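You operate a simulated robot arm through the tools that you are given. There is no shell and no other tool.

Carry out the task below with a simulated two-armed robot. There is one attempt and no reset: what you move stays moved.

Task
Finish the half-wrapped bearing, put it in the PARCELS tray and start the black bearing.
Fine: green flap to finish; then one sheet, the bearing in the well, and the orange flap alone.

It is judged by the outcome, as a careful person would: the job done as asked, and still so three seconds after it is handed in. It fails if anything else is knocked over, pushed out of place, dropped, spilled or broken. Flat cloth is picked up by pressing the open fingertips on it (5 to 10 N) and closing them slowly along it; thin cloth reads only 2 to 8 mm in the jaws.

Robot
Two 7-joint arms with fingered hands on one trunk that stands fixed in place. Base frame: the origin is at the foot of the trunk, x ahead of it, y to its left, z up. Lengths are in m, angles in degrees, forces in N, time in s.
The left shoulder is at [0.031, 0.092, 1.21], the right one opposite. With the tool pointing down near the work surface each hand reaches from about 0.26 to 0.54 m from the base axis, measured 20 degrees to its own side. Payload 2.1 kg a hand.
The tool frame of a hand sits at the grasp point between the pads (the TCP): z along the fingers, y along the line on which they close. The tips reach 0.02 m beyond it. Largest opening 0.068 m; the body of the gripper starts 0.023 m behind the TCP. The gripper is a hand of 5 fingers: y runs from the thumb to the fingers, the wrist lies at [-0.01, -0.079, -0.131] in the tool frame, and closing takes about 1.5 s.
Orientation is told as [roll, pitch, yaw] about the base's x, y, z axes, in that order, counted from this pose: with the fingers straight down and the wrist toward the robot, the tool's x, y and z point along [0, 1, 0], [1, 0, 0] and [0, 0, -1] of the base frame.

Tools
- The arms move only by the tool play_rows. It takes "left_targets", "right_targets" or both (then of equal length, played together; a hand with none holds still); each is a list of rows, each a list of 3 entries, a list of its own where there are three numbers: the shift along the base's x, y, z in units of 500 mm (1.0 is 500 mm), then the turn, a rotation vector about the base's x, y, z in units of 60 degrees (1.0 is 60 degrees), then the finger opening in m, from 0 to 0.068. In form: [[[dx, dy, dz], [ax, ay, az], jaw], ...]. A call has 1 to 20 rows; each row is the pose to reach, as a shift and turn from the pose commanded when the call began. A call with a number of a shift or a turn outside -1 to 1 is refused whole. Each row takes 0.2 s and may step no farther than 0.05 m and 8.6 degrees from the row before; otherwise, or with a gripper value out of range, the whole call is refused. A pose out of reach is approached as far as the arm can. The call stops where the force on the tool passes 90 N (or 10 N more than at its start, if that is more) or the arm is blocked; 0.2 s more then pass. The fingers move at their own pace (about 0.153 m/s each) and stop on an object; they squeeze with about 29 N. The grip force told is the motor's: it shows also when the fingers shut on nothing. Time passes only in rows, and 0.2 s behind the last, so rows that repeat a pose let the fingers close. The reply holds the time, the measured pose of the TCP, the force on the tool along the base axes, the opening and the grip force, in the units named above and with some noise, with the torque about the TCP (base axes, N m) and any sound that the robot's microphone picked up.
- Cameras (640 x 400 px; columns grow to the right, rows downward): "scene" is now at [0.1059, 0.0408, 1.3669]; the picture's right is [0.47, -0.88, 0.00], its down [-0.47, -0.25, -0.84] and it looks along [0.75, 0.39, -0.54] (base axes); focal length 247 px, centre (320, 200). "left" rides on the left gripper at [-0.054, -0.058, -0.072] in its tool frame; the picture's right is [-0.57, -0.39, 0.73], its down [0.73, -0.64, 0.23] and it looks along [0.38, 0.66, 0.65] (tool axes); focal length 226 px, centre (320, 200). "right" rides on the right gripper at [0.054, -0.058, -0.072] in its tool frame; the picture's right is [-0.57, 0.39, -0.73], its down [-0.73, -0.64, 0.23] and it looks along [-0.38, 0.66, 0.65] (tool axes); focal length 226 px, centre (320, 200). There is no depth. A picture from a camera that has moved, and an enlarged one, comes with that camera's place and axes in the base frame and with its lens.
- get_image(camera): a new picture of that camera. No time passes.
- raise_lower(by): slides the trunk up (or, below 0, down) by that many m; the arms and the scene camera ride with it, the base frame stays. It gives what a move gives, with no picture.
- preshape(shape, hand): the hand has 5 fingers and takes this shape, open, in about a second: jaw (thumb against the fingers, like two jaws); tri (thumb and two fingers); tip (a fingertip pinch); poke (one finger out to press); point (the index stretched); flat (the hand flat); cup (the hand cupped); fist (a fist). The gripper value then closes the fingers along that shape, each until it touches; the sizes above hold for jaw. It gives what a move gives, with no picture.
- turn_head(pan, tilt): turns the head with the scene camera to pan (to the left, within 86 degrees either way) and tilt (down, from -29 to 69), counted from straight ahead of the robot. It gives what a move gives.
- close_up(camera, box): a new picture of the part [left, top, right, bottom] of that camera's present view, enlarged. No time passes.
- sign_off(): hands the job in; it is judged then, once.

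Places have to be worked out from the pictures, the camera data and where the tool is seen. Open the grippers and draw the arms clear of the work before you hand the job in, unless the task says otherwise.

The tools are called after ">>>" as name(argument=value, ...) on one line, values as JSON. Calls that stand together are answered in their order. play_rows: Moves the arms, as the interface text tells. Its arguments: {"type":"object","properties":{"left_targets":{"type":"array","items":{"type":"array"}},"right_targets":{"type":"array","items":{"type":"array"}}},"required":[]} The other tools are called the same way: raise_lower (by) slides the trunk up or down; preshape (shape, hand) gives the hand a shape; turn_head (pan, tilt) turns the head that bears the scene camera; get_image (camera) takes a picture; close_up (camera, box) takes an enlarged picture of a part of a camera's view; sign_off () hands the job in.

At the start:

```text
clock: 0.0
left_tcp_pos: [0.2399, 0.3256, 1.2227]
left_tool_rot: [0.0, 0.0, 0.1]
left_wrist_force: [-0.2, -0.2, -0.6]
left_moment: [0.02, 0.01, -0.05]
left_gripper_width: 0.0677
left_grasp_force: 0.0
left_shape: jaw
right_tcp_pos: [0.3985, 0.0035, 1.1873]
right_tool_rot: [0.0, 0.0, 0.1]
right_wrist_force: [0.0, -0.5, 0.7]
right_moment: [0.03, 0.0, 0.01]
right_gripper_width: 0.0675
right_grasp_force: 0.1
right_shape: jaw
trunk travel left (down, up): [-0.45, 0.454]
head pan, tilt: [27.9, 32.5]
```

scene: 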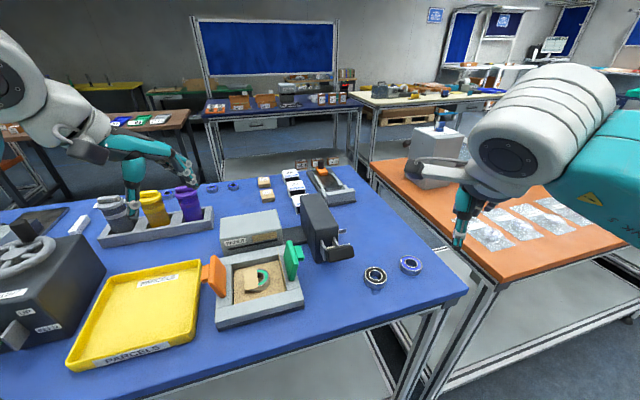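
right: 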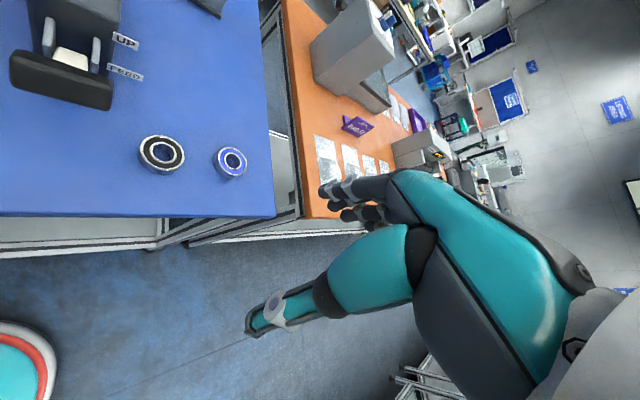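
left: 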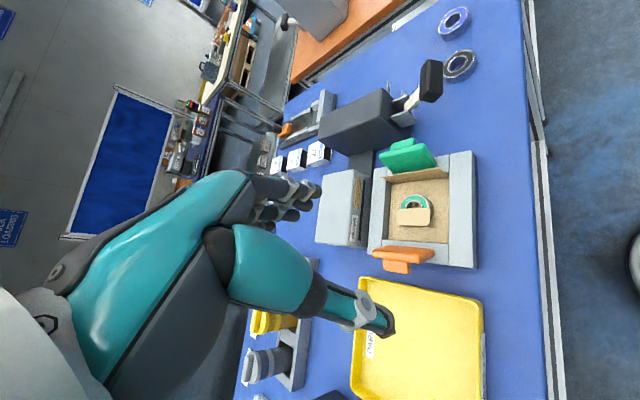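

I'll begin by enlarging the work area to see the wrapping fixture, the flaps and labels.

>>> close_up(camera="scene", box=[190, 180, 370, 340])

>>> close_up(camera="left", box=[300, 50, 500, 290])

>>> close_up(camera="scene", box=[240, 140, 380, 230])

>>> close_up(camera="right", box=[0, 0, 280, 200])

```text
2.50 times, centred on (280, 260) of scene
camera zoom: at [0.1059, 0.0408, 1.3669], right [0.47, -0.88, 0.0], down [-0.47, -0.25, -0.84], along [0.75, 0.39, -0.54], focal length 618 px, centre (420, 50)
```

zoom: 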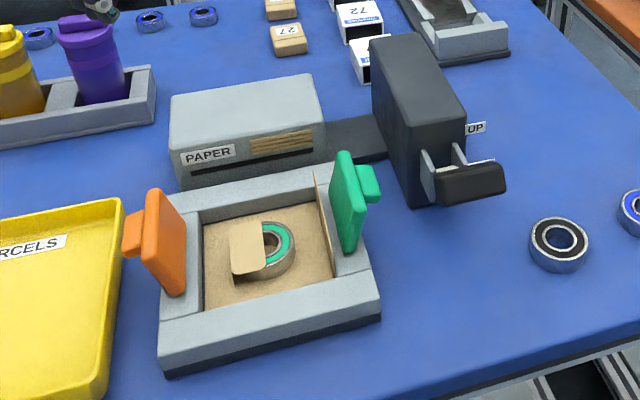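

```text
1.67 times, centred on (400, 170) of left
camera zoom: at [0.1834, 0.2709, 1.2923], right [-0.39, -0.57, -0.73], down [-0.64, 0.73, -0.23], along [0.66, 0.38, -0.65], focal length 377 px, centre (187, 250)
```

zoom: 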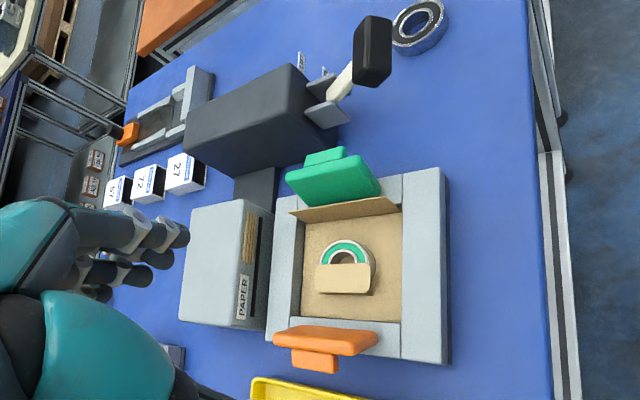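

```text
4.44 times, centred on (310, 185) of scene
camera zoom: at [0.1059, 0.0408, 1.3669], right [0.47, -0.88, 0.0], down [-0.47, -0.25, -0.84], along [0.75, 0.39, -0.54], focal length 1098 px, centre (364, 267)
```

zoom: 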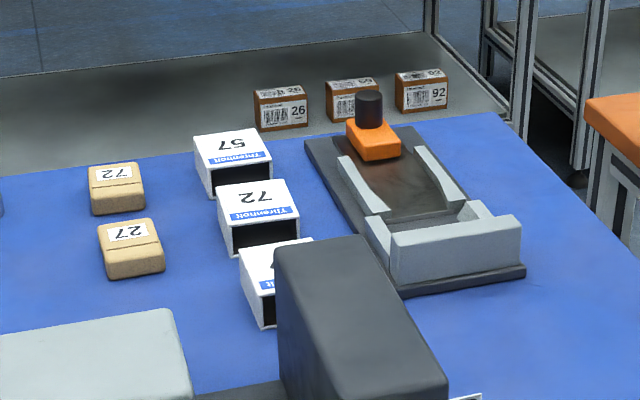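

```text
2.00 times, centred on (140, 100) of right
camera zoom: at [0.34, 0.0572, 1.2586], right [0.39, -0.57, 0.73], down [-0.64, -0.73, -0.23], along [0.66, -0.38, -0.65], focal length 452 px, centre (680, 400)
```

zoom: 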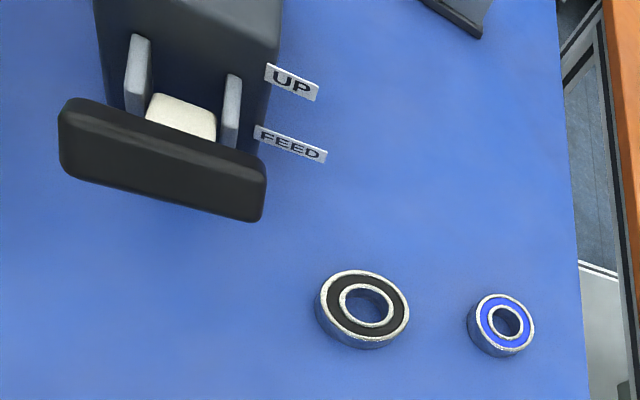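

The fixture has an orange and a green flap, a paper box and an UP/FEED lever. I turn the head toward the fixture to get a second, more downward view for triangulation.

>>> turn_head(pan=45, tilt=50)

>>> get_image(camera="scene")

```text
clock: 0.8
left_tcp_pos: [0.2399, 0.3252, 1.222]
left_tool_rot: [0.0, 0.0, 0.0]
left_wrist_force: [0.5, -0.5, -0.8]
left_moment: [0.02, 0.0, 0.0]
left_gripper_width: 0.0674
left_grasp_force: 0.0
left_shape: jaw
right_tcp_pos: [0.3978, 0.0018, 1.1865]
right_tool_rot: [0.0, 0.1, 0.1]
right_wrist_force: [-1.1, -0.3, -0.5]
right_moment: [0.01, 0.0, 0.04]
right_gripper_width: 0.0676
right_grasp_force: 0.0
right_shape: jaw
trunk travel left (down, up): [-0.45, 0.454]
head pan, tilt: [45.0, 50.0]
```

```text
taken
camera scene: at [0.0815, 0.0534, 1.3413], right [0.71, -0.71, 0.0], down [-0.54, -0.54, -0.64], along [0.45, 0.45, -0.77], focal length 247 px, centre (320, 200)
```

scene: 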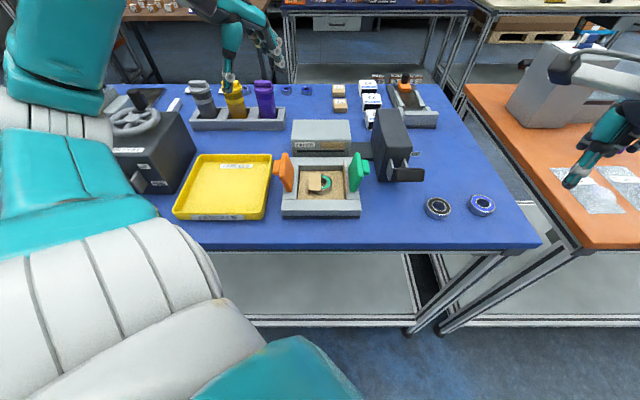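

The bench is turned about 45° to the base: orange→green runs along (0.71,-0.71,0). I enlarge this view to measure.

>>> close_up(camera="scene", box=[260, 110, 440, 222])

>>> close_up(camera="scene", box=[260, 140, 380, 220])

>>> close_up(camera="scene", box=[160, 130, 300, 230])

>>> close_up(camera="scene", box=[350, 90, 510, 230])

```text
3.56 times, centred on (350, 166) of scene
camera zoom: at [0.0815, 0.0534, 1.3413], right [0.71, -0.71, 0.0], down [-0.54, -0.54, -0.64], along [0.45, 0.45, -0.77], focal length 878 px, centre (213, 321)
```

zoom: 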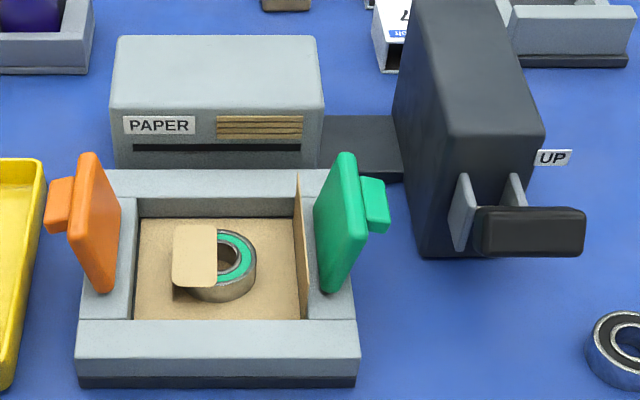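

```text
5.00 times, centred on (320, 180) of scene
camera zoom: at [0.0815, 0.0534, 1.3413], right [0.71, -0.71, 0.0], down [-0.54, -0.54, -0.64], along [0.45, 0.45, -0.77], focal length 1235 px, centre (320, 300)
```

zoom: 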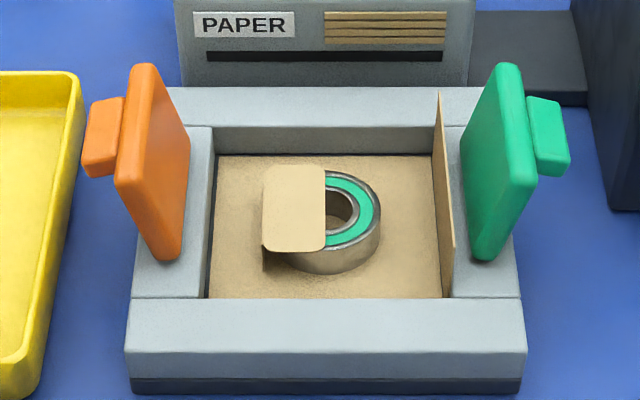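

```text
4.00 times, centred on (230, 180) of scene
camera zoom: at [0.0815, 0.0534, 1.3413], right [0.71, -0.71, 0.0], down [-0.54, -0.54, -0.64], along [0.45, 0.45, -0.77], focal length 988 px, centre (680, 280)
```

zoom: 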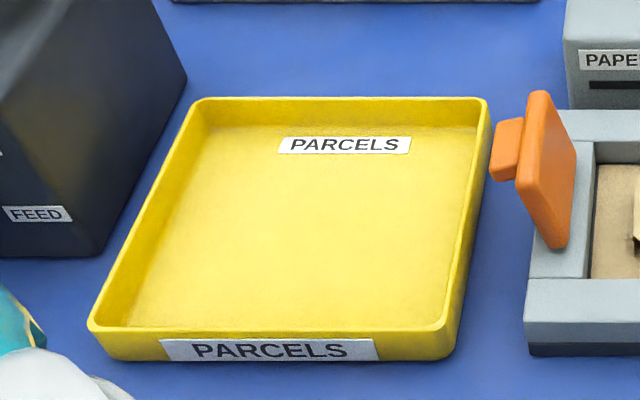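

```text
2.86 times, centred on (430, 160) of scene
camera zoom: at [0.0815, 0.0534, 1.3413], right [0.71, -0.71, 0.0], down [-0.54, -0.54, -0.64], along [0.45, 0.45, -0.77], focal length 706 px, centre (6, 314)
```

zoom: 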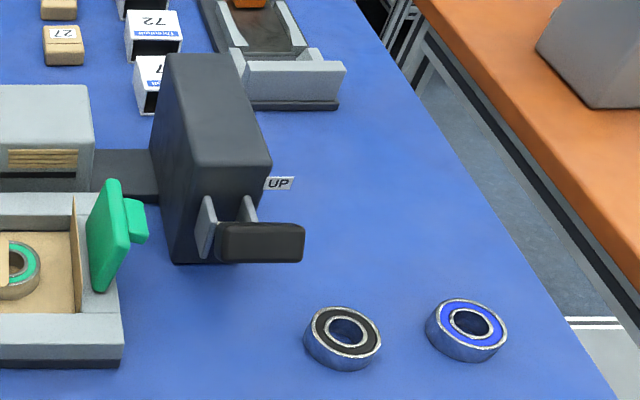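

From this view I judge the well centre near base (0.356, 0.325), rim top z≈0.946, table z≈0.918, and flaps hinged on the left and right rims. I move the right arm aside and bring the left hand, yawed 45°, to look at the green flap closely.

>>> play_rows(left_targets=[[[0.026, -0.047, -0.02], [0, 0, 0.1], 0.068], [[0.052, -0.094, -0.04], [0, 0, 0.2], 0.068], [[0.078, -0.142, -0.06], [0, 0, 0.3], 0.068], [[0.104, -0.189, -0.08], [0, 0, 0.4], 0.068], [[0.13, -0.236, -0.1], [0, 0, 0.5], 0.068], [[0.156, -0.283, -0.12], [0, 0, 0.6], 0.068], [[0.182, -0.331, -0.14], [0, 0, 0.7], 0.068], [[0.208, -0.378, -0.16], [0, 0, 0.75], 0.068], [[0.208, -0.378, -0.16], [0, 0, 0.75], 0.068]], right_targets=[[[-0.02, -0.08, 0], [0, 0, 0], 0.068], [[-0.04, -0.16, 0], [0, 0, 0], 0.068], [[-0.06, -0.24, 0], [0, 0, 0], 0.068], [[-0.08, -0.32, 0], [0, 0, 0], 0.068], [[-0.1, -0.4, 0], [0, 0, 0], 0.068], [[-0.1, -0.44, 0], [0, 0, 0], 0.068], [[-0.1, -0.44, 0], [0, 0, 0], 0.068], [[-0.1, -0.44, 0], [0, 0, 0], 0.068], [[-0.1, -0.44, 0], [0, 0, 0], 0.068]])

>>> get_image(camera="left")

>>> get_image(camera="scene")

```text
clock: 2.8
left_tcp_pos: [0.3442, 0.1371, 1.1397]
left_tool_rot: [0.1, 0.0, 45.0]
left_wrist_force: [-0.6, 0.0, 0.2]
left_moment: [-0.02, -0.04, -0.02]
left_gripper_width: 0.068
left_grasp_force: 0.0
left_shape: jaw
right_tcp_pos: [0.3497, -0.2182, 1.1873]
right_tool_rot: [0.0, -0.1, 0.2]
right_wrist_force: [0.0, -0.2, 0.3]
right_moment: [-0.01, 0.02, 0.01]
right_gripper_width: 0.0678
right_grasp_force: 0.1
right_shape: jaw
trunk travel left (down, up): [-0.45, 0.454]
head pan, tilt: [45.0, 50.0]
```

```text
taken
camera left: at [0.3425, 0.0566, 1.2106], right [0.13, -0.67, -0.73], down [-0.97, 0.07, -0.23], along [0.2, 0.74, -0.65], focal length 226 px, centre (320, 200)
```

left: 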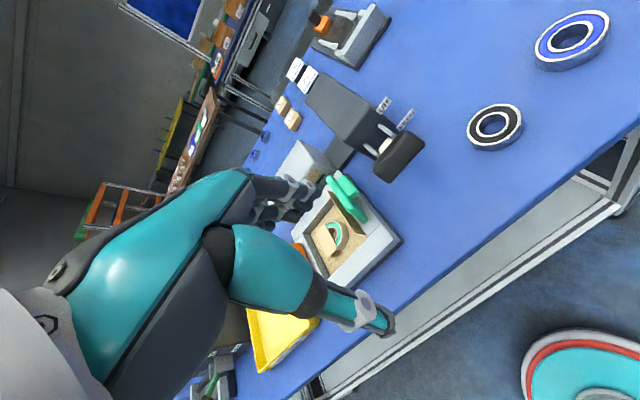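

```text
taken
camera scene: at [0.0815, 0.0533, 1.3412], right [0.71, -0.71, 0.0], down [-0.54, -0.54, -0.64], along [0.45, 0.45, -0.77], focal length 247 px, centre (320, 200)
```

scene: 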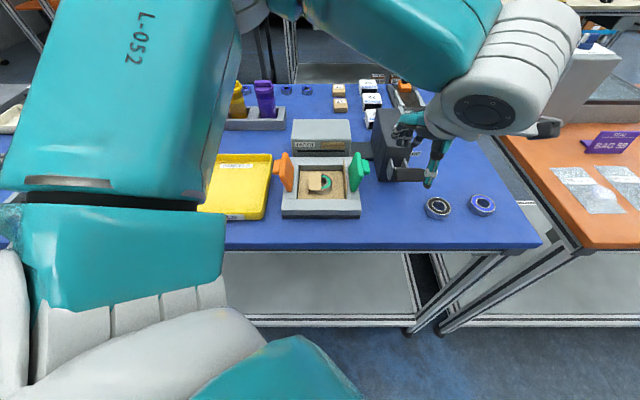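

The left arm reaches well. I enlarge this view for the green flap, the lever and the bearings.

>>> close_up(camera="left", box=[280, 80, 440, 290])

>>> close_up(camera="left", box=[300, 160, 410, 270])

>>> get_image(camera="right")

```text
1.90 times, centred on (360, 185) of left
camera zoom: at [0.3425, 0.0566, 1.2106], right [0.13, -0.67, -0.73], down [-0.97, 0.07, -0.23], along [0.2, 0.74, -0.65], focal length 431 px, centre (244, 229)
```

zoom: 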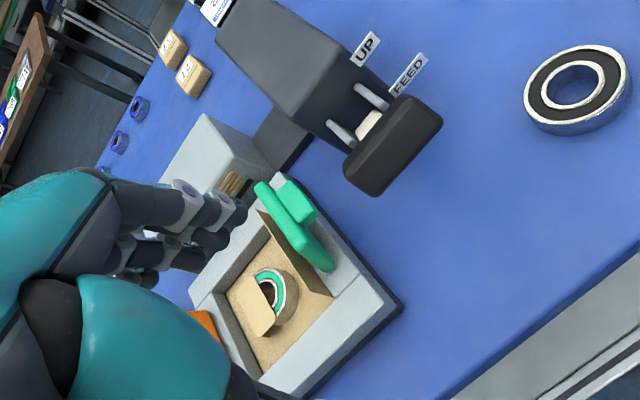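

```text
3.64 times, centred on (355, 215) of left
camera zoom: at [0.3425, 0.0566, 1.2106], right [0.13, -0.67, -0.73], down [-0.97, 0.07, -0.23], along [0.2, 0.74, -0.65], focal length 822 px, centre (193, 146)
```

zoom: 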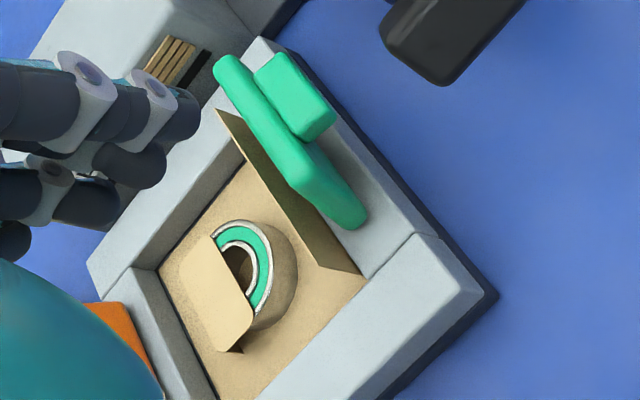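

```text
taken
camera right: at [0.2917, -0.1645, 1.2585], right [0.39, -0.57, 0.73], down [-0.64, -0.73, -0.23], along [0.66, -0.38, -0.65], focal length 226 px, centre (320, 200)
```

right: 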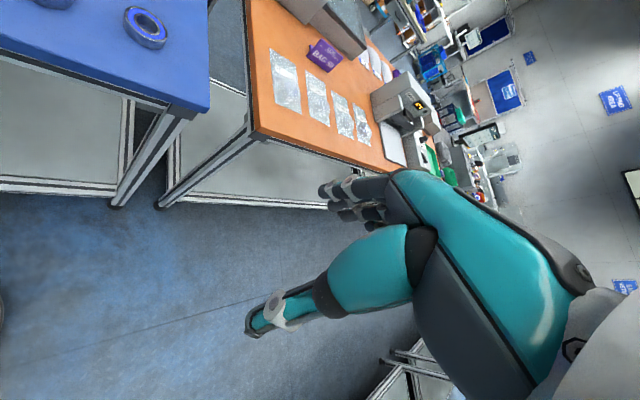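

The knob on the green flap triangulates to about a=0.118, b=0.490, z=0.981 (bench axes). I try the "poke" shape in free air to see how the pressing finger sits.

>>> preshape(shape="poke", hand="left")

>>> get_image(camera="left")

>>> close_up(camera="scene", box=[360, 70, 520, 200])

```text
clock: 3.7
left_tcp_pos: [0.3432, 0.1376, 1.1404]
left_tool_rot: [0.1, 0.0, 45.0]
left_wrist_force: [-0.7, -0.1, -0.6]
left_moment: [-0.02, -0.01, -0.02]
left_gripper_width: 0.0
left_grasp_force: 0.0
left_shape: poke
right_tcp_pos: [0.3499, -0.2184, 1.187]
right_tool_rot: [-0.1, 0.1, 0.1]
right_wrist_force: [0.3, 0.6, 0.7]
right_moment: [0.03, -0.01, -0.01]
right_gripper_width: 0.0676
right_grasp_force: 0.0
right_shape: jaw
trunk travel left (down, up): [-0.45, 0.454]
head pan, tilt: [45.0, 50.0]
```

```text
taken
camera left: at [0.3423, 0.0569, 1.2107], right [0.13, -0.67, -0.73], down [-0.97, 0.07, -0.23], along [0.2, 0.74, -0.65], focal length 226 px, centre (320, 200)
```

left: 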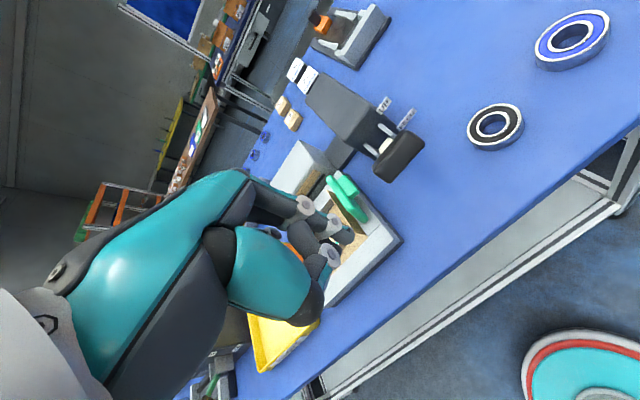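

```text
3.08 times, centred on (440, 135) of scene
camera zoom: at [0.0814, 0.0532, 1.3412], right [0.71, -0.71, 0.0], down [-0.54, -0.54, -0.64], along [0.45, 0.45, -0.77], focal length 760 px, centre (-49, 400)
```

zoom: 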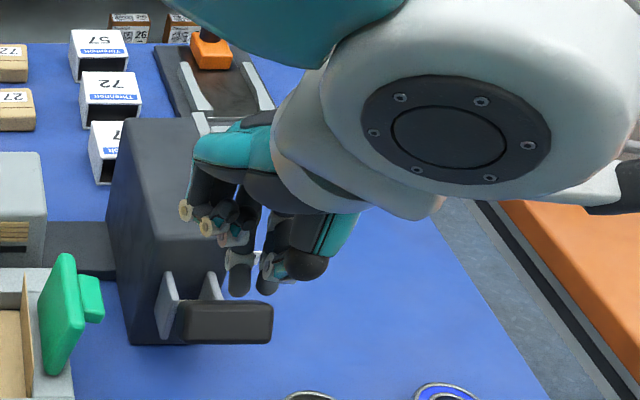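

In "poke" the index and thumb reach about 20 mm past the TCP, with the other fingers curled on the left side. I compare it with "point".

>>> preshape(shape="point", hand="left")

>>> get_image(camera="left")

>>> close_up(camera="scene", box=[360, 70, 520, 200])

```text
clock: 4.6
left_tcp_pos: [0.3438, 0.1363, 1.1392]
left_tool_rot: [0.0, 0.0, 45.0]
left_wrist_force: [-0.9, 0.1, 0.2]
left_moment: [-0.02, 0.0, 0.01]
left_gripper_width: 0.0
left_grasp_force: 0.0
left_shape: point
right_tcp_pos: [0.3507, -0.2193, 1.1872]
right_tool_rot: [-0.1, 0.1, 0.2]
right_wrist_force: [0.1, -0.1, 0.4]
right_moment: [-0.02, -0.01, -0.01]
right_gripper_width: 0.068
right_grasp_force: 0.1
right_shape: jaw
trunk travel left (down, up): [-0.45, 0.454]
head pan, tilt: [45.0, 50.0]
```

```text
taken
camera left: at [0.3423, 0.0569, 1.2106], right [0.13, -0.67, -0.73], down [-0.97, 0.07, -0.23], along [0.2, 0.74, -0.65], focal length 226 px, centre (320, 200)
```

left: 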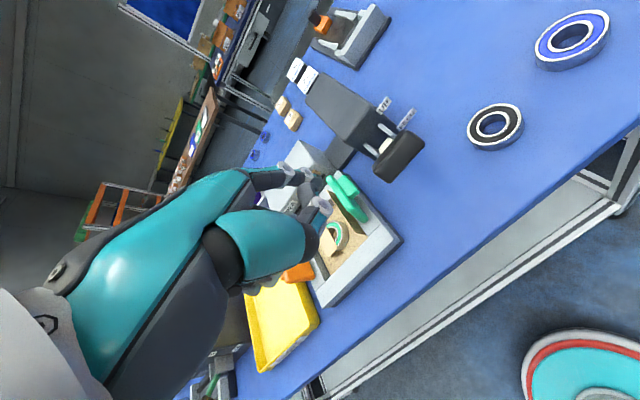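

```text
3.08 times, centred on (440, 135) of scene
camera zoom: at [0.0814, 0.0532, 1.3412], right [0.71, -0.71, 0.0], down [-0.54, -0.54, -0.64], along [0.45, 0.45, -0.77], focal length 760 px, centre (-49, 400)
```

zoom: 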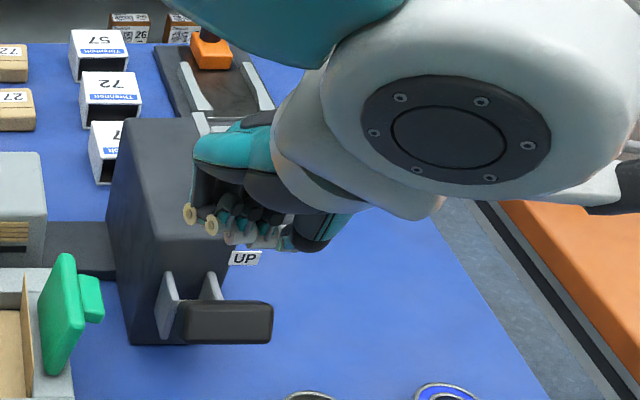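

"Point" turns the finger away, so "poke" suits. I return to poke and move at height to just outside the green flap (a≈0.155, b≈0.478) to check before descending.

>>> preshape(shape="poke", hand="left")

>>> play_rows(left_targets=[[[0.05, 0.045, 0], [0, 0, 0], 0], [[0.1, 0.09, 0], [0, 0, 0], 0], [[0.15, 0.135, 0], [0, 0, 0], 0], [[0.207, 0.183, 0], [0, 0, 0], 0], [[0.207, 0.183, -0.06], [0, 0, 0], 0], [[0.207, 0.183, -0.12], [0, 0, 0], 0], [[0.207, 0.183, -0.12], [0, 0, 0], 0]])

>>> close_up(camera="scene", box=[260, 90, 460, 220])

>>> get_image(camera="left")

```text
clock: 5.5
left_tcp_pos: [0.3448, 0.1365, 1.14]
left_tool_rot: [0.0, 0.0, 45.0]
left_wrist_force: [-0.1, -0.1, -1.1]
left_moment: [0.01, 0.02, -0.02]
left_gripper_width: 0.0002
left_grasp_force: 0.0
left_shape: poke
right_tcp_pos: [0.3492, -0.2184, 1.1866]
right_tool_rot: [0.1, 0.0, 0.1]
right_wrist_force: [-1.4, -0.1, -1.2]
right_moment: [0.03, 0.0, -0.01]
right_gripper_width: 0.0676
right_grasp_force: 0.2
right_shape: jaw
trunk travel left (down, up): [-0.45, 0.454]
head pan, tilt: [45.0, 50.0]
```

```text
clock: 7.1
left_tcp_pos: [0.4451, 0.2262, 1.0798]
left_tool_rot: [0.0, 0.0, 44.9]
left_wrist_force: [-0.4, -0.2, 0.1]
left_moment: [-0.02, 0.0, -0.03]
left_gripper_width: 0.0
left_grasp_force: 0.1
left_shape: poke
right_tcp_pos: [0.3497, -0.2186, 1.1882]
right_tool_rot: [0.1, 0.1, 0.0]
right_wrist_force: [-0.1, -0.7, -0.3]
right_moment: [0.02, 0.01, 0.0]
right_gripper_width: 0.068
right_grasp_force: 0.0
right_shape: jaw
trunk travel left (down, up): [-0.45, 0.454]
head pan, tilt: [45.0, 50.0]
```

```text
3.08 times, centred on (360, 155) of scene
camera zoom: at [0.0815, 0.0533, 1.3412], right [0.71, -0.71, 0.0], down [-0.54, -0.54, -0.64], along [0.45, 0.45, -0.77], focal length 760 px, centre (197, 338)
```

zoom: 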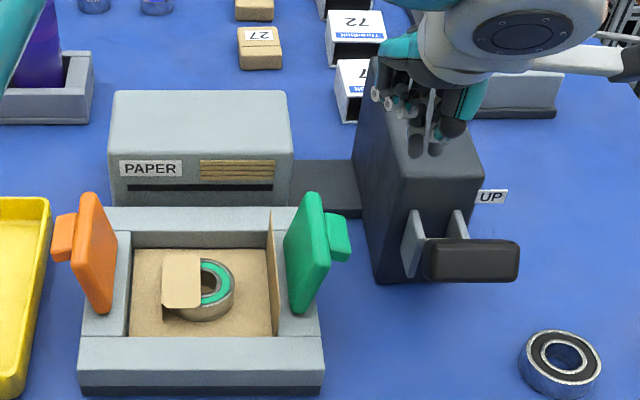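

```text
taken
camera left: at [0.4435, 0.1464, 1.1506], right [0.13, -0.67, -0.73], down [-0.97, 0.07, -0.23], along [0.2, 0.74, -0.65], focal length 226 px, centre (320, 200)
```

left: 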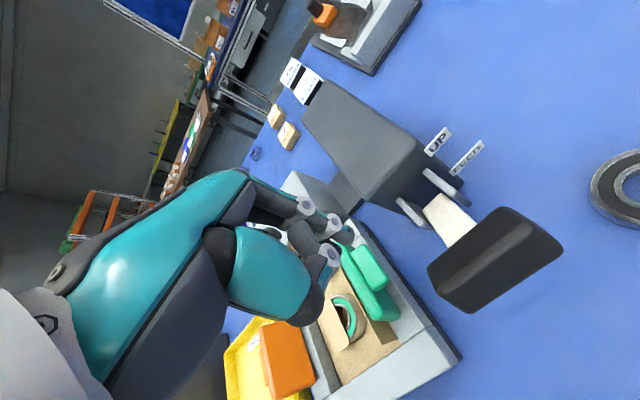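

The finger is above the gap between the green flap and the dispenser housing (top z≈1.018, front at b≈0.506). I descend until the tip is about z=0.98, level with the knob.

>>> play_rows(left_targets=[[[0, 0, -0.03], [0, 0, 0], 0], [[0, 0, -0.06], [0, 0, 0], 0], [[0, 0, -0.09], [0, 0, 0], 0], [[0, 0, -0.12], [0, 0, 0], 0], [[0, 0, -0.15], [0, 0, 0], 0], [[0, 0, -0.16], [0, 0, 0], 0]])

>>> close_up(camera="scene", box=[260, 90, 460, 220])

>>> close_up(camera="left", box=[240, 150, 480, 350])

```text
clock: 8.5
left_tcp_pos: [0.4319, 0.2374, 1.0146]
left_tool_rot: [0.0, 0.0, 44.9]
left_wrist_force: [-0.5, -0.2, -0.1]
left_moment: [0.01, -0.03, 0.03]
left_gripper_width: 0.0
left_grasp_force: 0.0
left_shape: poke
left hand out of reach, approached as far as the arm can: row 3, 4, 5, 6
right_tcp_pos: [0.3493, -0.2182, 1.1867]
right_tool_rot: [0.0, 0.0, 0.0]
right_wrist_force: [-0.3, 0.3, 0.6]
right_moment: [-0.02, 0.01, 0.02]
right_gripper_width: 0.0676
right_grasp_force: 0.1
right_shape: jaw
trunk travel left (down, up): [-0.45, 0.454]
head pan, tilt: [45.0, 50.0]
```

```text
3.08 times, centred on (360, 155) of scene
camera zoom: at [0.0814, 0.0533, 1.3412], right [0.71, -0.71, 0.0], down [-0.54, -0.54, -0.64], along [0.45, 0.45, -0.77], focal length 760 px, centre (197, 338)
```

zoom: 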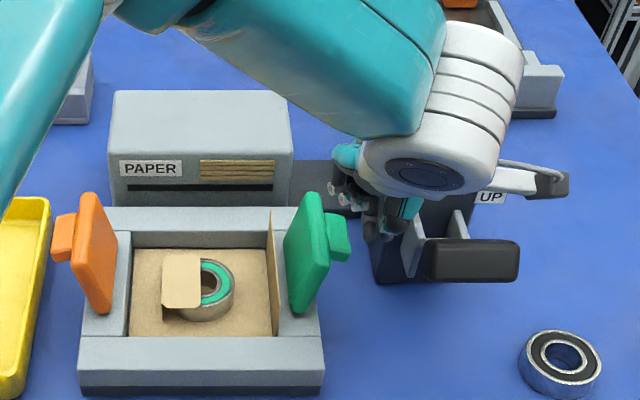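

```text
2.00 times, centred on (360, 250) of left
camera zoom: at [0.4296, 0.1563, 1.0842], right [0.13, -0.67, -0.73], down [-0.97, 0.07, -0.23], along [0.2, 0.74, -0.65], focal length 452 px, centre (240, 100)
```

zoom: 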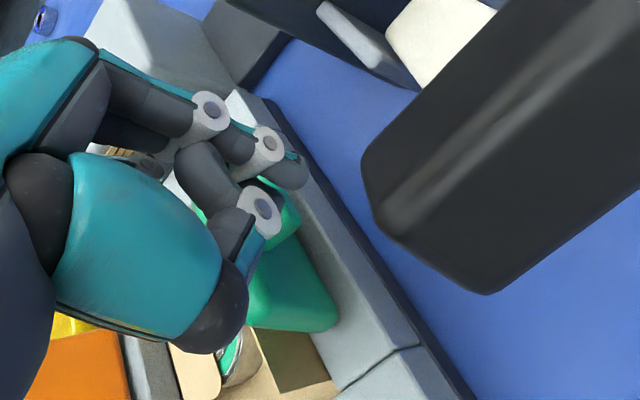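

That pose was out of reach at 45° yaw. I back up and turn the yaw to 25°, so the wrist points more toward the shoulder, before trying again.

>>> play_rows(left_targets=[[[0, 0, 0.08], [0, 0, 0], 0], [[0, 0, 0.16], [0, 0, -0.1], 0], [[0, 0, 0.16], [0, 0, -0.2], 0], [[0, 0, 0.16], [0, 0, -0.3], 0], [[0, 0, 0.16], [0, 0, -0.333], 0], [[0, 0, 0.16], [0, 0, -0.333], 0]])

```text
clock: 9.9
left_tcp_pos: [0.4315, 0.2365, 1.095]
left_tool_rot: [0.0, 0.1, 25.0]
left_wrist_force: [0.3, 0.5, -0.2]
left_moment: [0.04, -0.05, -0.02]
left_gripper_width: 0.0
left_grasp_force: 0.1
left_shape: poke
right_tcp_pos: [0.3502, -0.218, 1.1863]
right_tool_rot: [0.0, 0.0, 0.0]
right_wrist_force: [-0.3, 0.2, -0.9]
right_moment: [-0.03, 0.02, -0.04]
right_gripper_width: 0.0679
right_grasp_force: 0.1
right_shape: jaw
trunk travel left (down, up): [-0.45, 0.454]
head pan, tilt: [45.0, 50.0]
```

Now at yaw 25°. I move over the target and descend again.

>>> play_rows(left_targets=[[[0.032, -0.016, 0], [0, 0, 0], 0], [[0.032, -0.016, -0.04], [0, 0, 0], 0], [[0.032, -0.016, -0.08], [0, 0, 0], 0], [[0.032, -0.016, -0.12], [0, 0, 0], 0], [[0.032, -0.016, -0.16], [0, 0, 0], 0], [[0.032, -0.016, -0.19], [0, 0, 0], 0], [[0.032, -0.016, -0.19], [0, 0, 0], 0]])

>>> close_up(camera="scene", box=[260, 90, 460, 220])

```text
clock: 11.5
left_tcp_pos: [0.4432, 0.2308, 1.0011]
left_tool_rot: [-0.1, 0.1, 25.0]
left_wrist_force: [-0.7, 0.3, 0.9]
left_moment: [0.01, 0.0, 0.04]
left_gripper_width: 0.0
left_grasp_force: 0.1
left_shape: poke
left hand out of reach, approached as far as the arm can: row 6, 7
right_tcp_pos: [0.3513, -0.2192, 1.1869]
right_tool_rot: [0.0, 0.0, 0.1]
right_wrist_force: [0.5, -0.2, 1.0]
right_moment: [-0.02, 0.0, 0.0]
right_gripper_width: 0.0678
right_grasp_force: 0.1
right_shape: jaw
trunk travel left (down, up): [-0.45, 0.454]
head pan, tilt: [45.0, 50.0]
```

```text
3.08 times, centred on (360, 155) of scene
camera zoom: at [0.0815, 0.0532, 1.3412], right [0.71, -0.71, 0.0], down [-0.54, -0.54, -0.64], along [0.45, 0.45, -0.77], focal length 760 px, centre (197, 338)
```

zoom: 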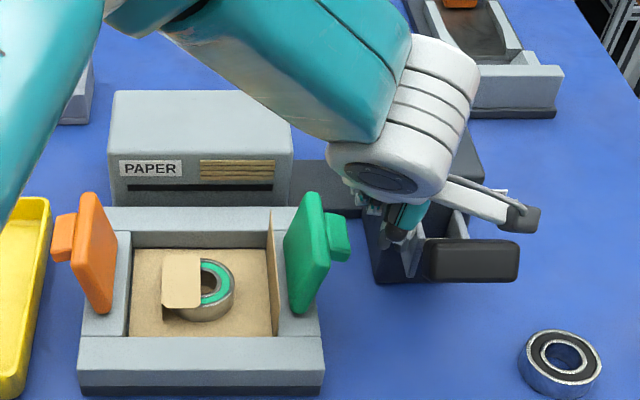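

The fingertip is now outside the green knob (tip ≈ a 0.150, z 0.981). I push toward −a along the arc that the knob follows, part-way, watching the force.

>>> play_rows(left_targets=[[[-0.02, 0.02, -0.008], [0, 0, 0], 0], [[-0.037, 0.037, 0], [0, 0, 0], 0], [[-0.048, 0.048, 0.012], [0, 0, 0], 0], [[-0.06, 0.06, 0.021], [0, 0, 0], 0], [[-0.072, 0.072, 0.026], [0, 0, 0], 0], [[-0.086, 0.086, 0.03], [0, 0, 0], 0]])

>>> close_up(camera="scene", box=[260, 90, 460, 220])

>>> get_image(camera="left")

```text
clock: 12.9
left_tcp_pos: [0.4012, 0.2738, 1.0181]
left_tool_rot: [0.1, -0.1, 25.0]
left_wrist_force: [0.6, 0.8, -0.7]
left_moment: [-0.04, -0.01, -0.02]
left_gripper_width: 0.0
left_grasp_force: 0.1
left_shape: poke
right_tcp_pos: [0.3504, -0.2178, 1.1878]
right_tool_rot: [-0.1, 0.0, 0.1]
right_wrist_force: [0.1, 0.4, 0.5]
right_moment: [0.02, -0.04, 0.06]
right_gripper_width: 0.068
right_grasp_force: 0.0
right_shape: jaw
trunk travel left (down, up): [-0.45, 0.454]
head pan, tilt: [45.0, 50.0]
```

```text
3.08 times, centred on (360, 155) of scene
camera zoom: at [0.0813, 0.0534, 1.3412], right [0.71, -0.71, 0.0], down [-0.54, -0.54, -0.64], along [0.45, 0.45, -0.77], focal length 760 px, centre (197, 338)
```

zoom: 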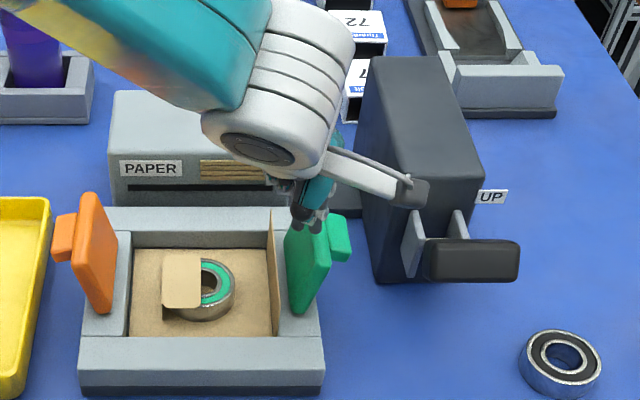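

```text
taken
camera left: at [0.3719, 0.199, 1.0887], right [-0.11, -0.68, -0.73], down [-0.89, 0.39, -0.23], along [0.44, 0.62, -0.65], focal length 226 px, centre (320, 200)
```

left: 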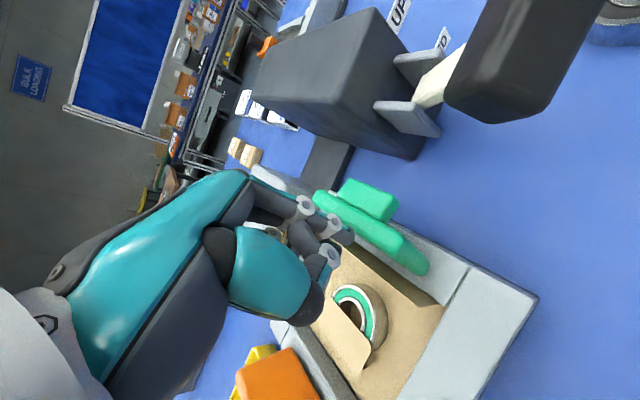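

The finger slipped over the top with no force left and the flap still stands as before, so I was too high and at the reach limit. I lift clear and lower the trunk 0.1 m so the hand can get lower there.

>>> play_rows(left_targets=[[[0, 0, 0.08], [0, 0, 0], 0], [[0, 0, 0.16], [0, 0, 0], 0], [[0, 0, 0.24], [0, 0, 0], 0], [[0, 0, 0.32], [0, 0, 0], 0], [[0, 0, 0.34], [0, 0, 0], 0]], right_targets=[[[0, 0, 0.04], [0, 0, 0], 0.068], [[0, 0, 0.08], [0, 0, 0], 0.068], [[0, 0, 0.12], [0, 0, 0], 0.068], [[0, 0, 0.16], [0, 0, 0], 0.068], [[0, 0, 0.16], [0, 0, 0], 0.068]])

>>> raise_lower(by=-0.1)

>>> get_image(camera="scene")

```text
clock: 14.1
left_tcp_pos: [0.4022, 0.2714, 1.1869]
left_tool_rot: [0.1, 0.0, 24.9]
left_wrist_force: [0.2, -0.3, -0.1]
left_moment: [0.03, -0.02, -0.03]
left_gripper_width: 0.0
left_grasp_force: 0.1
left_shape: poke
right_tcp_pos: [0.3493, -0.2191, 1.2703]
right_tool_rot: [0.0, 0.0, 0.1]
right_wrist_force: [-0.2, 0.2, -0.2]
right_moment: [0.01, 0.02, 0.02]
right_gripper_width: 0.0678
right_grasp_force: 0.0
right_shape: jaw
trunk travel left (down, up): [-0.45, 0.454]
head pan, tilt: [45.0, 50.0]
```

```text
clock: 15.4
left_tcp_pos: [0.3999, 0.2724, 1.0871]
left_tool_rot: [0.0, 0.0, 25.0]
left_wrist_force: [-0.8, -0.5, 0.8]
left_moment: [0.03, 0.01, -0.02]
left_gripper_width: 0.0001
left_grasp_force: 0.0
left_shape: poke
right_tcp_pos: [0.3476, -0.2181, 1.1681]
right_tool_rot: [-0.1, 0.0, 0.1]
right_wrist_force: [-0.5, 0.6, 0.1]
right_moment: [0.01, -0.03, 0.01]
right_gripper_width: 0.0678
right_grasp_force: 0.0
right_shape: jaw
trunk travel left (down, up): [-0.35, 0.554]
head pan, tilt: [45.0, 50.0]
```

```text
taken
camera scene: at [0.0928, 0.0533, 1.2407], right [0.71, -0.71, 0.0], down [-0.54, -0.54, -0.64], along [0.45, 0.45, -0.77], focal length 247 px, centre (320, 200)
```

scene: 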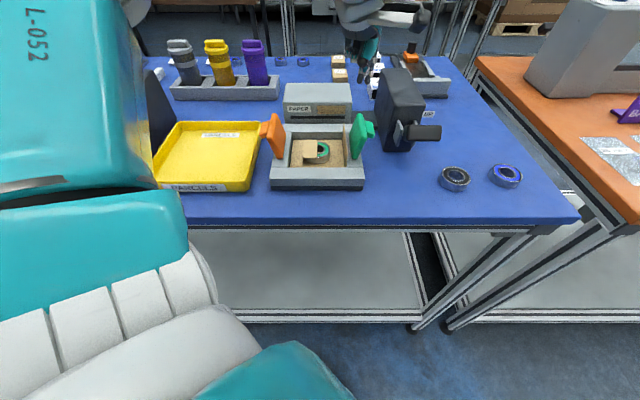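

The view is lower and nearer now. I enlarge the fixture again for refined geometry.

>>> close_up(camera="scene", box=[250, 100, 390, 200])

>>> close_up(camera="scene", box=[340, 60, 540, 200])

```text
4.00 times, centred on (320, 150) of scene
camera zoom: at [0.0928, 0.0533, 1.2407], right [0.71, -0.71, 0.0], down [-0.54, -0.54, -0.64], along [0.45, 0.45, -0.77], focal length 988 px, centre (320, 400)
```

zoom: 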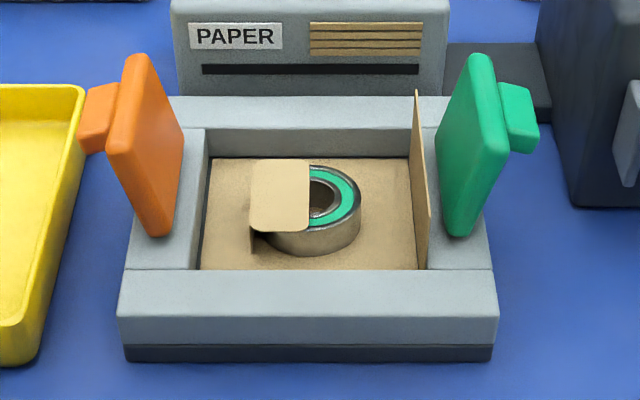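

```text
2.86 times, centred on (440, 130) of scene
camera zoom: at [0.0928, 0.0533, 1.2407], right [0.71, -0.71, 0.0], down [-0.54, -0.54, -0.64], along [0.45, 0.45, -0.77], focal length 706 px, centre (-23, 400)
```

zoom: 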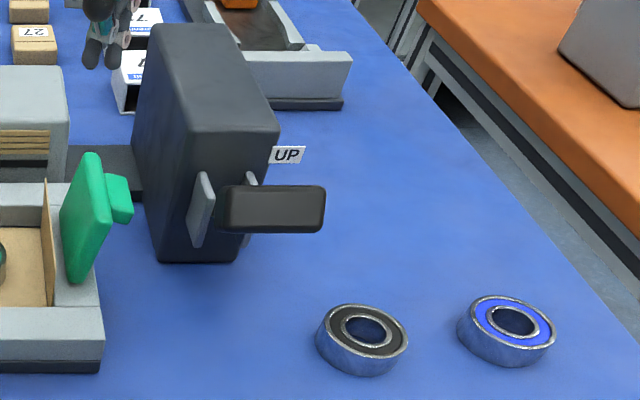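

The green knob's outer end is near a≈0.124, z≈0.972–0.99. I move out over the gap again and descend lower (tip ≈0.970), so that the finger cannot slip over.

>>> play_rows(left_targets=[[[0.05, -0.041, 0], [0, 0, 0], 0], [[0.101, -0.082, 0], [0, 0, 0], 0], [[0.101, -0.082, -0.04], [0, 0, 0], 0], [[0.101, -0.082, -0.08], [0, 0, 0], 0], [[0.101, -0.082, -0.12], [0, 0, 0], 0], [[0.101, -0.082, -0.16], [0, 0, 0], 0], [[0.101, -0.082, -0.194], [0, 0, 0], 0], [[0.101, -0.082, -0.194], [0, 0, 0], 0]])

>>> close_up(camera="scene", box=[280, 50, 460, 200])

>>> get_image(camera="left")

```text
clock: 17.2
left_tcp_pos: [0.4511, 0.2309, 0.9894]
left_tool_rot: [0.0, 0.0, 25.0]
left_wrist_force: [-0.3, -0.3, 0.9]
left_moment: [-0.02, 0.0, 0.02]
left_gripper_width: 0.0
left_grasp_force: 0.0
left_shape: poke
right_tcp_pos: [0.3495, -0.2166, 1.1673]
right_tool_rot: [0.0, 0.0, 0.0]
right_wrist_force: [0.3, -0.4, 0.3]
right_moment: [-0.01, -0.02, 0.01]
right_gripper_width: 0.0675
right_grasp_force: 0.0
right_shape: jaw
trunk travel left (down, up): [-0.35, 0.554]
head pan, tilt: [45.0, 50.0]
```

```text
2.67 times, centred on (370, 125) of scene
camera zoom: at [0.0929, 0.0533, 1.2406], right [0.71, -0.71, 0.0], down [-0.54, -0.54, -0.64], along [0.45, 0.45, -0.77], focal length 659 px, centre (187, 400)
```

zoom: 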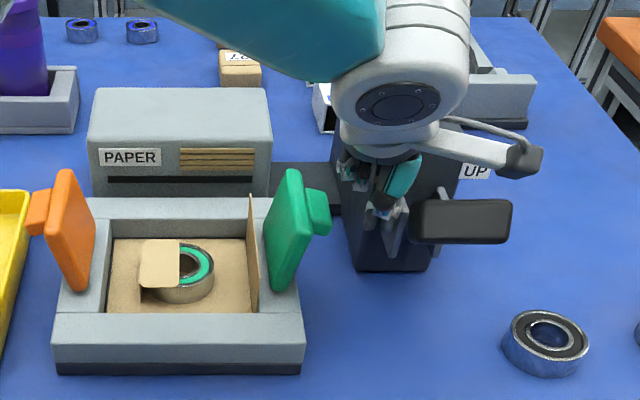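

```text
taken
camera left: at [0.4226, 0.1568, 1.06], right [-0.11, -0.68, -0.73], down [-0.89, 0.39, -0.23], along [0.44, 0.62, -0.65], focal length 226 px, centre (320, 200)
```

left: 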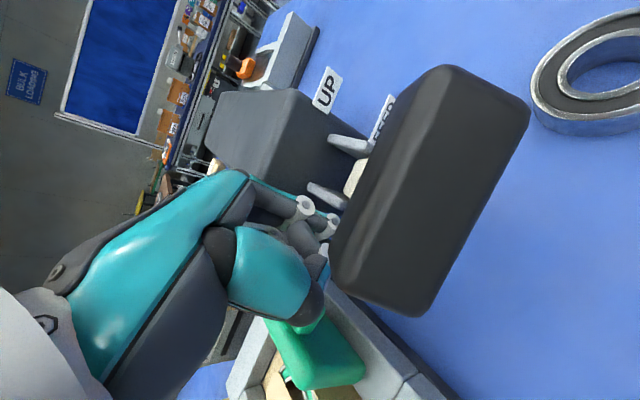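

The fingertip is down at z≈0.969 with no contact. I push slowly toward −a at constant height and check.

>>> play_rows(left_targets=[[[-0.013, 0.013, 0], [0, 0, 0], 0], [[-0.026, 0.026, 0], [0, 0, 0], 0], [[-0.039, 0.039, 0], [0, 0, 0], 0], [[-0.052, 0.052, 0], [0, 0, 0], 0], [[-0.06, 0.06, 0], [0, 0, 0], 0], [[-0.06, 0.06, 0], [0, 0, 0], 0]])

>>> close_up(camera="scene", box=[250, 90, 390, 200])

```text
clock: 18.6
left_tcp_pos: [0.4195, 0.2616, 0.9893]
left_tool_rot: [0.0, 0.0, 24.9]
left_wrist_force: [-0.5, -0.3, 0.1]
left_moment: [-0.01, -0.02, 0.0]
left_gripper_width: 0.0
left_grasp_force: 0.0
left_shape: poke
right_tcp_pos: [0.349, -0.217, 1.1666]
right_tool_rot: [0.0, 0.0, 0.1]
right_wrist_force: [0.4, 0.1, -1.4]
right_moment: [-0.04, -0.02, -0.04]
right_gripper_width: 0.068
right_grasp_force: 0.1
right_shape: jaw
trunk travel left (down, up): [-0.35, 0.554]
head pan, tilt: [45.0, 50.0]
```

```text
3.64 times, centred on (320, 145) of scene
camera zoom: at [0.0929, 0.0532, 1.2406], right [0.71, -0.71, 0.0], down [-0.54, -0.54, -0.64], along [0.45, 0.45, -0.77], focal length 898 px, centre (320, 400)
```

zoom: 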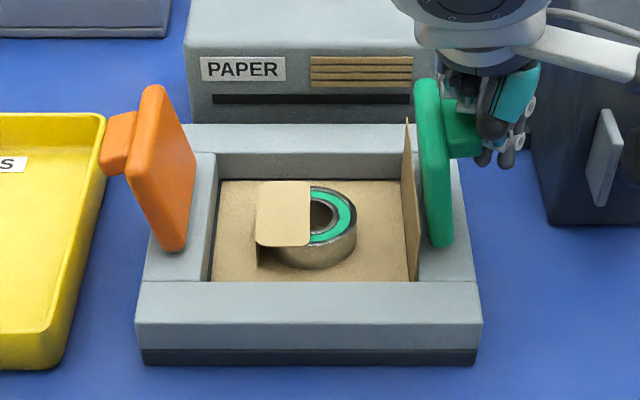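

The flap is now swinging: it stands about vertical with negligible force. I continue the push.

>>> play_rows(left_targets=[[[-0.012, 0.012, 0.004], [0, 0, 0], 0], [[-0.024, 0.024, 0.008], [0, 0, 0], 0], [[-0.034, 0.034, 0.01], [0, 0, 0], 0], [[-0.034, 0.034, 0.01], [0, 0, 0], 0]])

>>> close_up(camera="scene", box=[250, 90, 390, 200])

```text
clock: 19.6
left_tcp_pos: [0.4032, 0.2792, 0.9963]
left_tool_rot: [-0.1, -0.1, 25.1]
left_wrist_force: [-0.1, -2.4, -0.3]
left_moment: [-0.02, 0.03, 0.0]
left_gripper_width: 0.0
left_grasp_force: 0.0
left_shape: poke
right_tcp_pos: [0.3484, -0.2174, 1.1676]
right_tool_rot: [0.0, 0.1, 0.2]
right_wrist_force: [-0.1, 0.5, 0.6]
right_moment: [0.0, 0.02, 0.02]
right_gripper_width: 0.0677
right_grasp_force: 0.1
right_shape: jaw
trunk travel left (down, up): [-0.35, 0.554]
head pan, tilt: [45.0, 50.0]
```

```text
3.64 times, centred on (320, 145) of scene
camera zoom: at [0.0929, 0.0533, 1.2406], right [0.71, -0.71, 0.0], down [-0.54, -0.54, -0.64], along [0.45, 0.45, -0.77], focal length 898 px, centre (320, 400)
```

zoom: 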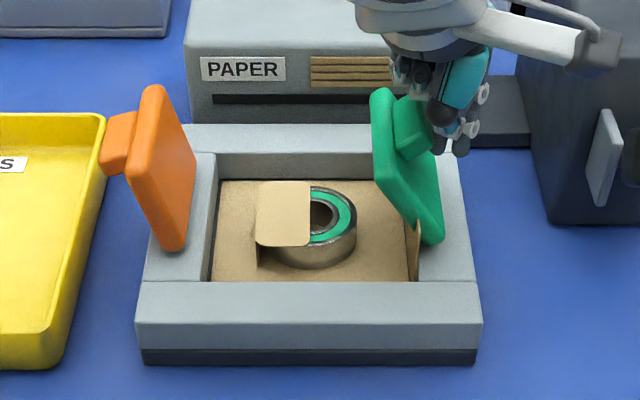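

The flap leans inward with ~2 N. I continue inward; the tip should follow the knob's lower corner.

>>> play_rows(left_targets=[[[-0.012, 0.012, 0.002], [0, 0, 0], 0], [[-0.024, 0.024, 0.004], [0, 0, 0], 0], [[-0.034, 0.034, 0.004], [0, 0, 0], 0], [[-0.034, 0.034, 0.004], [0, 0, 0], 0]])

>>> close_up(camera="scene", box=[250, 90, 390, 200])

```text
clock: 20.6
left_tcp_pos: [0.387, 0.2963, 0.9973]
left_tool_rot: [0.0, 0.1, 25.0]
left_wrist_force: [1.4, -1.7, -0.3]
left_moment: [-0.07, -0.03, -0.02]
left_gripper_width: 0.0
left_grasp_force: 0.1
left_shape: poke
right_tcp_pos: [0.3486, -0.2166, 1.1675]
right_tool_rot: [0.0, 0.1, 0.1]
right_wrist_force: [0.0, -0.4, 0.1]
right_moment: [0.0, -0.02, -0.01]
right_gripper_width: 0.0678
right_grasp_force: 0.1
right_shape: jaw
trunk travel left (down, up): [-0.35, 0.554]
head pan, tilt: [45.0, 50.0]
```

```text
3.64 times, centred on (320, 145) of scene
camera zoom: at [0.093, 0.0532, 1.2406], right [0.71, -0.71, 0.0], down [-0.54, -0.54, -0.64], along [0.45, 0.45, -0.77], focal length 898 px, centre (320, 400)
```

zoom: 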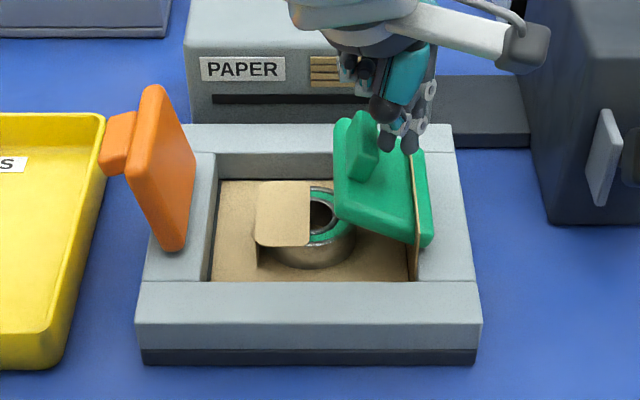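

The flap is about 30° from flat. I go on inward and slightly down.

>>> play_rows(left_targets=[[[-0.01, 0.01, 0], [0, 0, 0], 0], [[-0.02, 0.02, -0.004], [0, 0, 0], 0], [[-0.028, 0.028, -0.008], [0, 0, 0], 0], [[-0.028, 0.028, -0.008], [0, 0, 0], 0]])

>>> close_up(camera="scene", box=[250, 90, 390, 200])

```text
clock: 21.6
left_tcp_pos: [0.3719, 0.3094, 0.9948]
left_tool_rot: [-0.1, 0.0, 25.0]
left_wrist_force: [0.9, 0.0, 0.2]
left_moment: [0.03, -0.01, 0.03]
left_gripper_width: 0.0
left_grasp_force: 0.1
left_shape: poke
right_tcp_pos: [0.3483, -0.2172, 1.1666]
right_tool_rot: [0.1, 0.0, 0.1]
right_wrist_force: [-0.6, 0.2, 0.4]
right_moment: [0.0, -0.01, 0.03]
right_gripper_width: 0.0677
right_grasp_force: 0.1
right_shape: jaw
trunk travel left (down, up): [-0.35, 0.554]
head pan, tilt: [45.0, 50.0]
```

```text
3.64 times, centred on (320, 145) of scene
camera zoom: at [0.0928, 0.0533, 1.2406], right [0.71, -0.71, 0.0], down [-0.54, -0.54, -0.64], along [0.45, 0.45, -0.77], focal length 898 px, centre (320, 400)
```

zoom: 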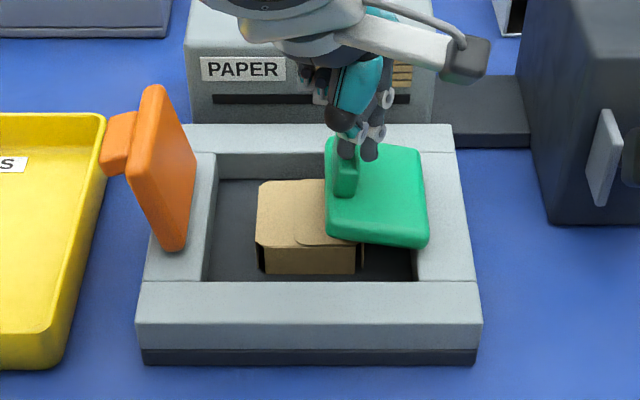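

The flap has come down and the sheet has closed into a parcel. I lift the finger away to see whether the flap returns.

>>> play_rows(left_targets=[[[0.01, -0.01, 0.03], [0, 0, 0], 0], [[0.01, -0.01, 0.08], [0, 0, 0], 0], [[0.01, -0.01, 0.14], [0, 0, 0], 0], [[0.01, -0.01, 0.14], [0, 0, 0], 0]])

>>> close_up(camera="scene", box=[250, 90, 390, 200])

```text
clock: 22.6
left_tcp_pos: [0.3786, 0.3053, 1.0641]
left_tool_rot: [0.0, 0.0, 25.1]
left_wrist_force: [0.5, -0.5, 0.2]
left_moment: [-0.02, 0.0, 0.0]
left_gripper_width: 0.0001
left_grasp_force: 0.0
left_shape: poke
right_tcp_pos: [0.3485, -0.217, 1.1664]
right_tool_rot: [-0.1, -0.1, 0.1]
right_wrist_force: [0.2, 0.0, 0.4]
right_moment: [-0.02, 0.02, 0.01]
right_gripper_width: 0.0676
right_grasp_force: 0.0
right_shape: jaw
trunk travel left (down, up): [-0.35, 0.554]
head pan, tilt: [45.0, 50.0]
```

```text
3.64 times, centred on (320, 145) of scene
camera zoom: at [0.0928, 0.0533, 1.2406], right [0.71, -0.71, 0.0], down [-0.54, -0.54, -0.64], along [0.45, 0.45, -0.77], focal length 898 px, centre (320, 400)
```

zoom: 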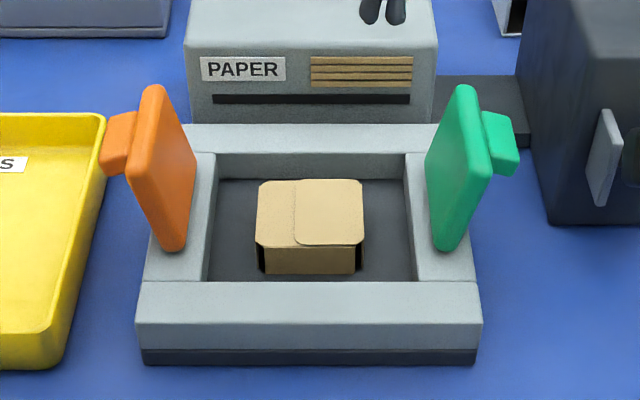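

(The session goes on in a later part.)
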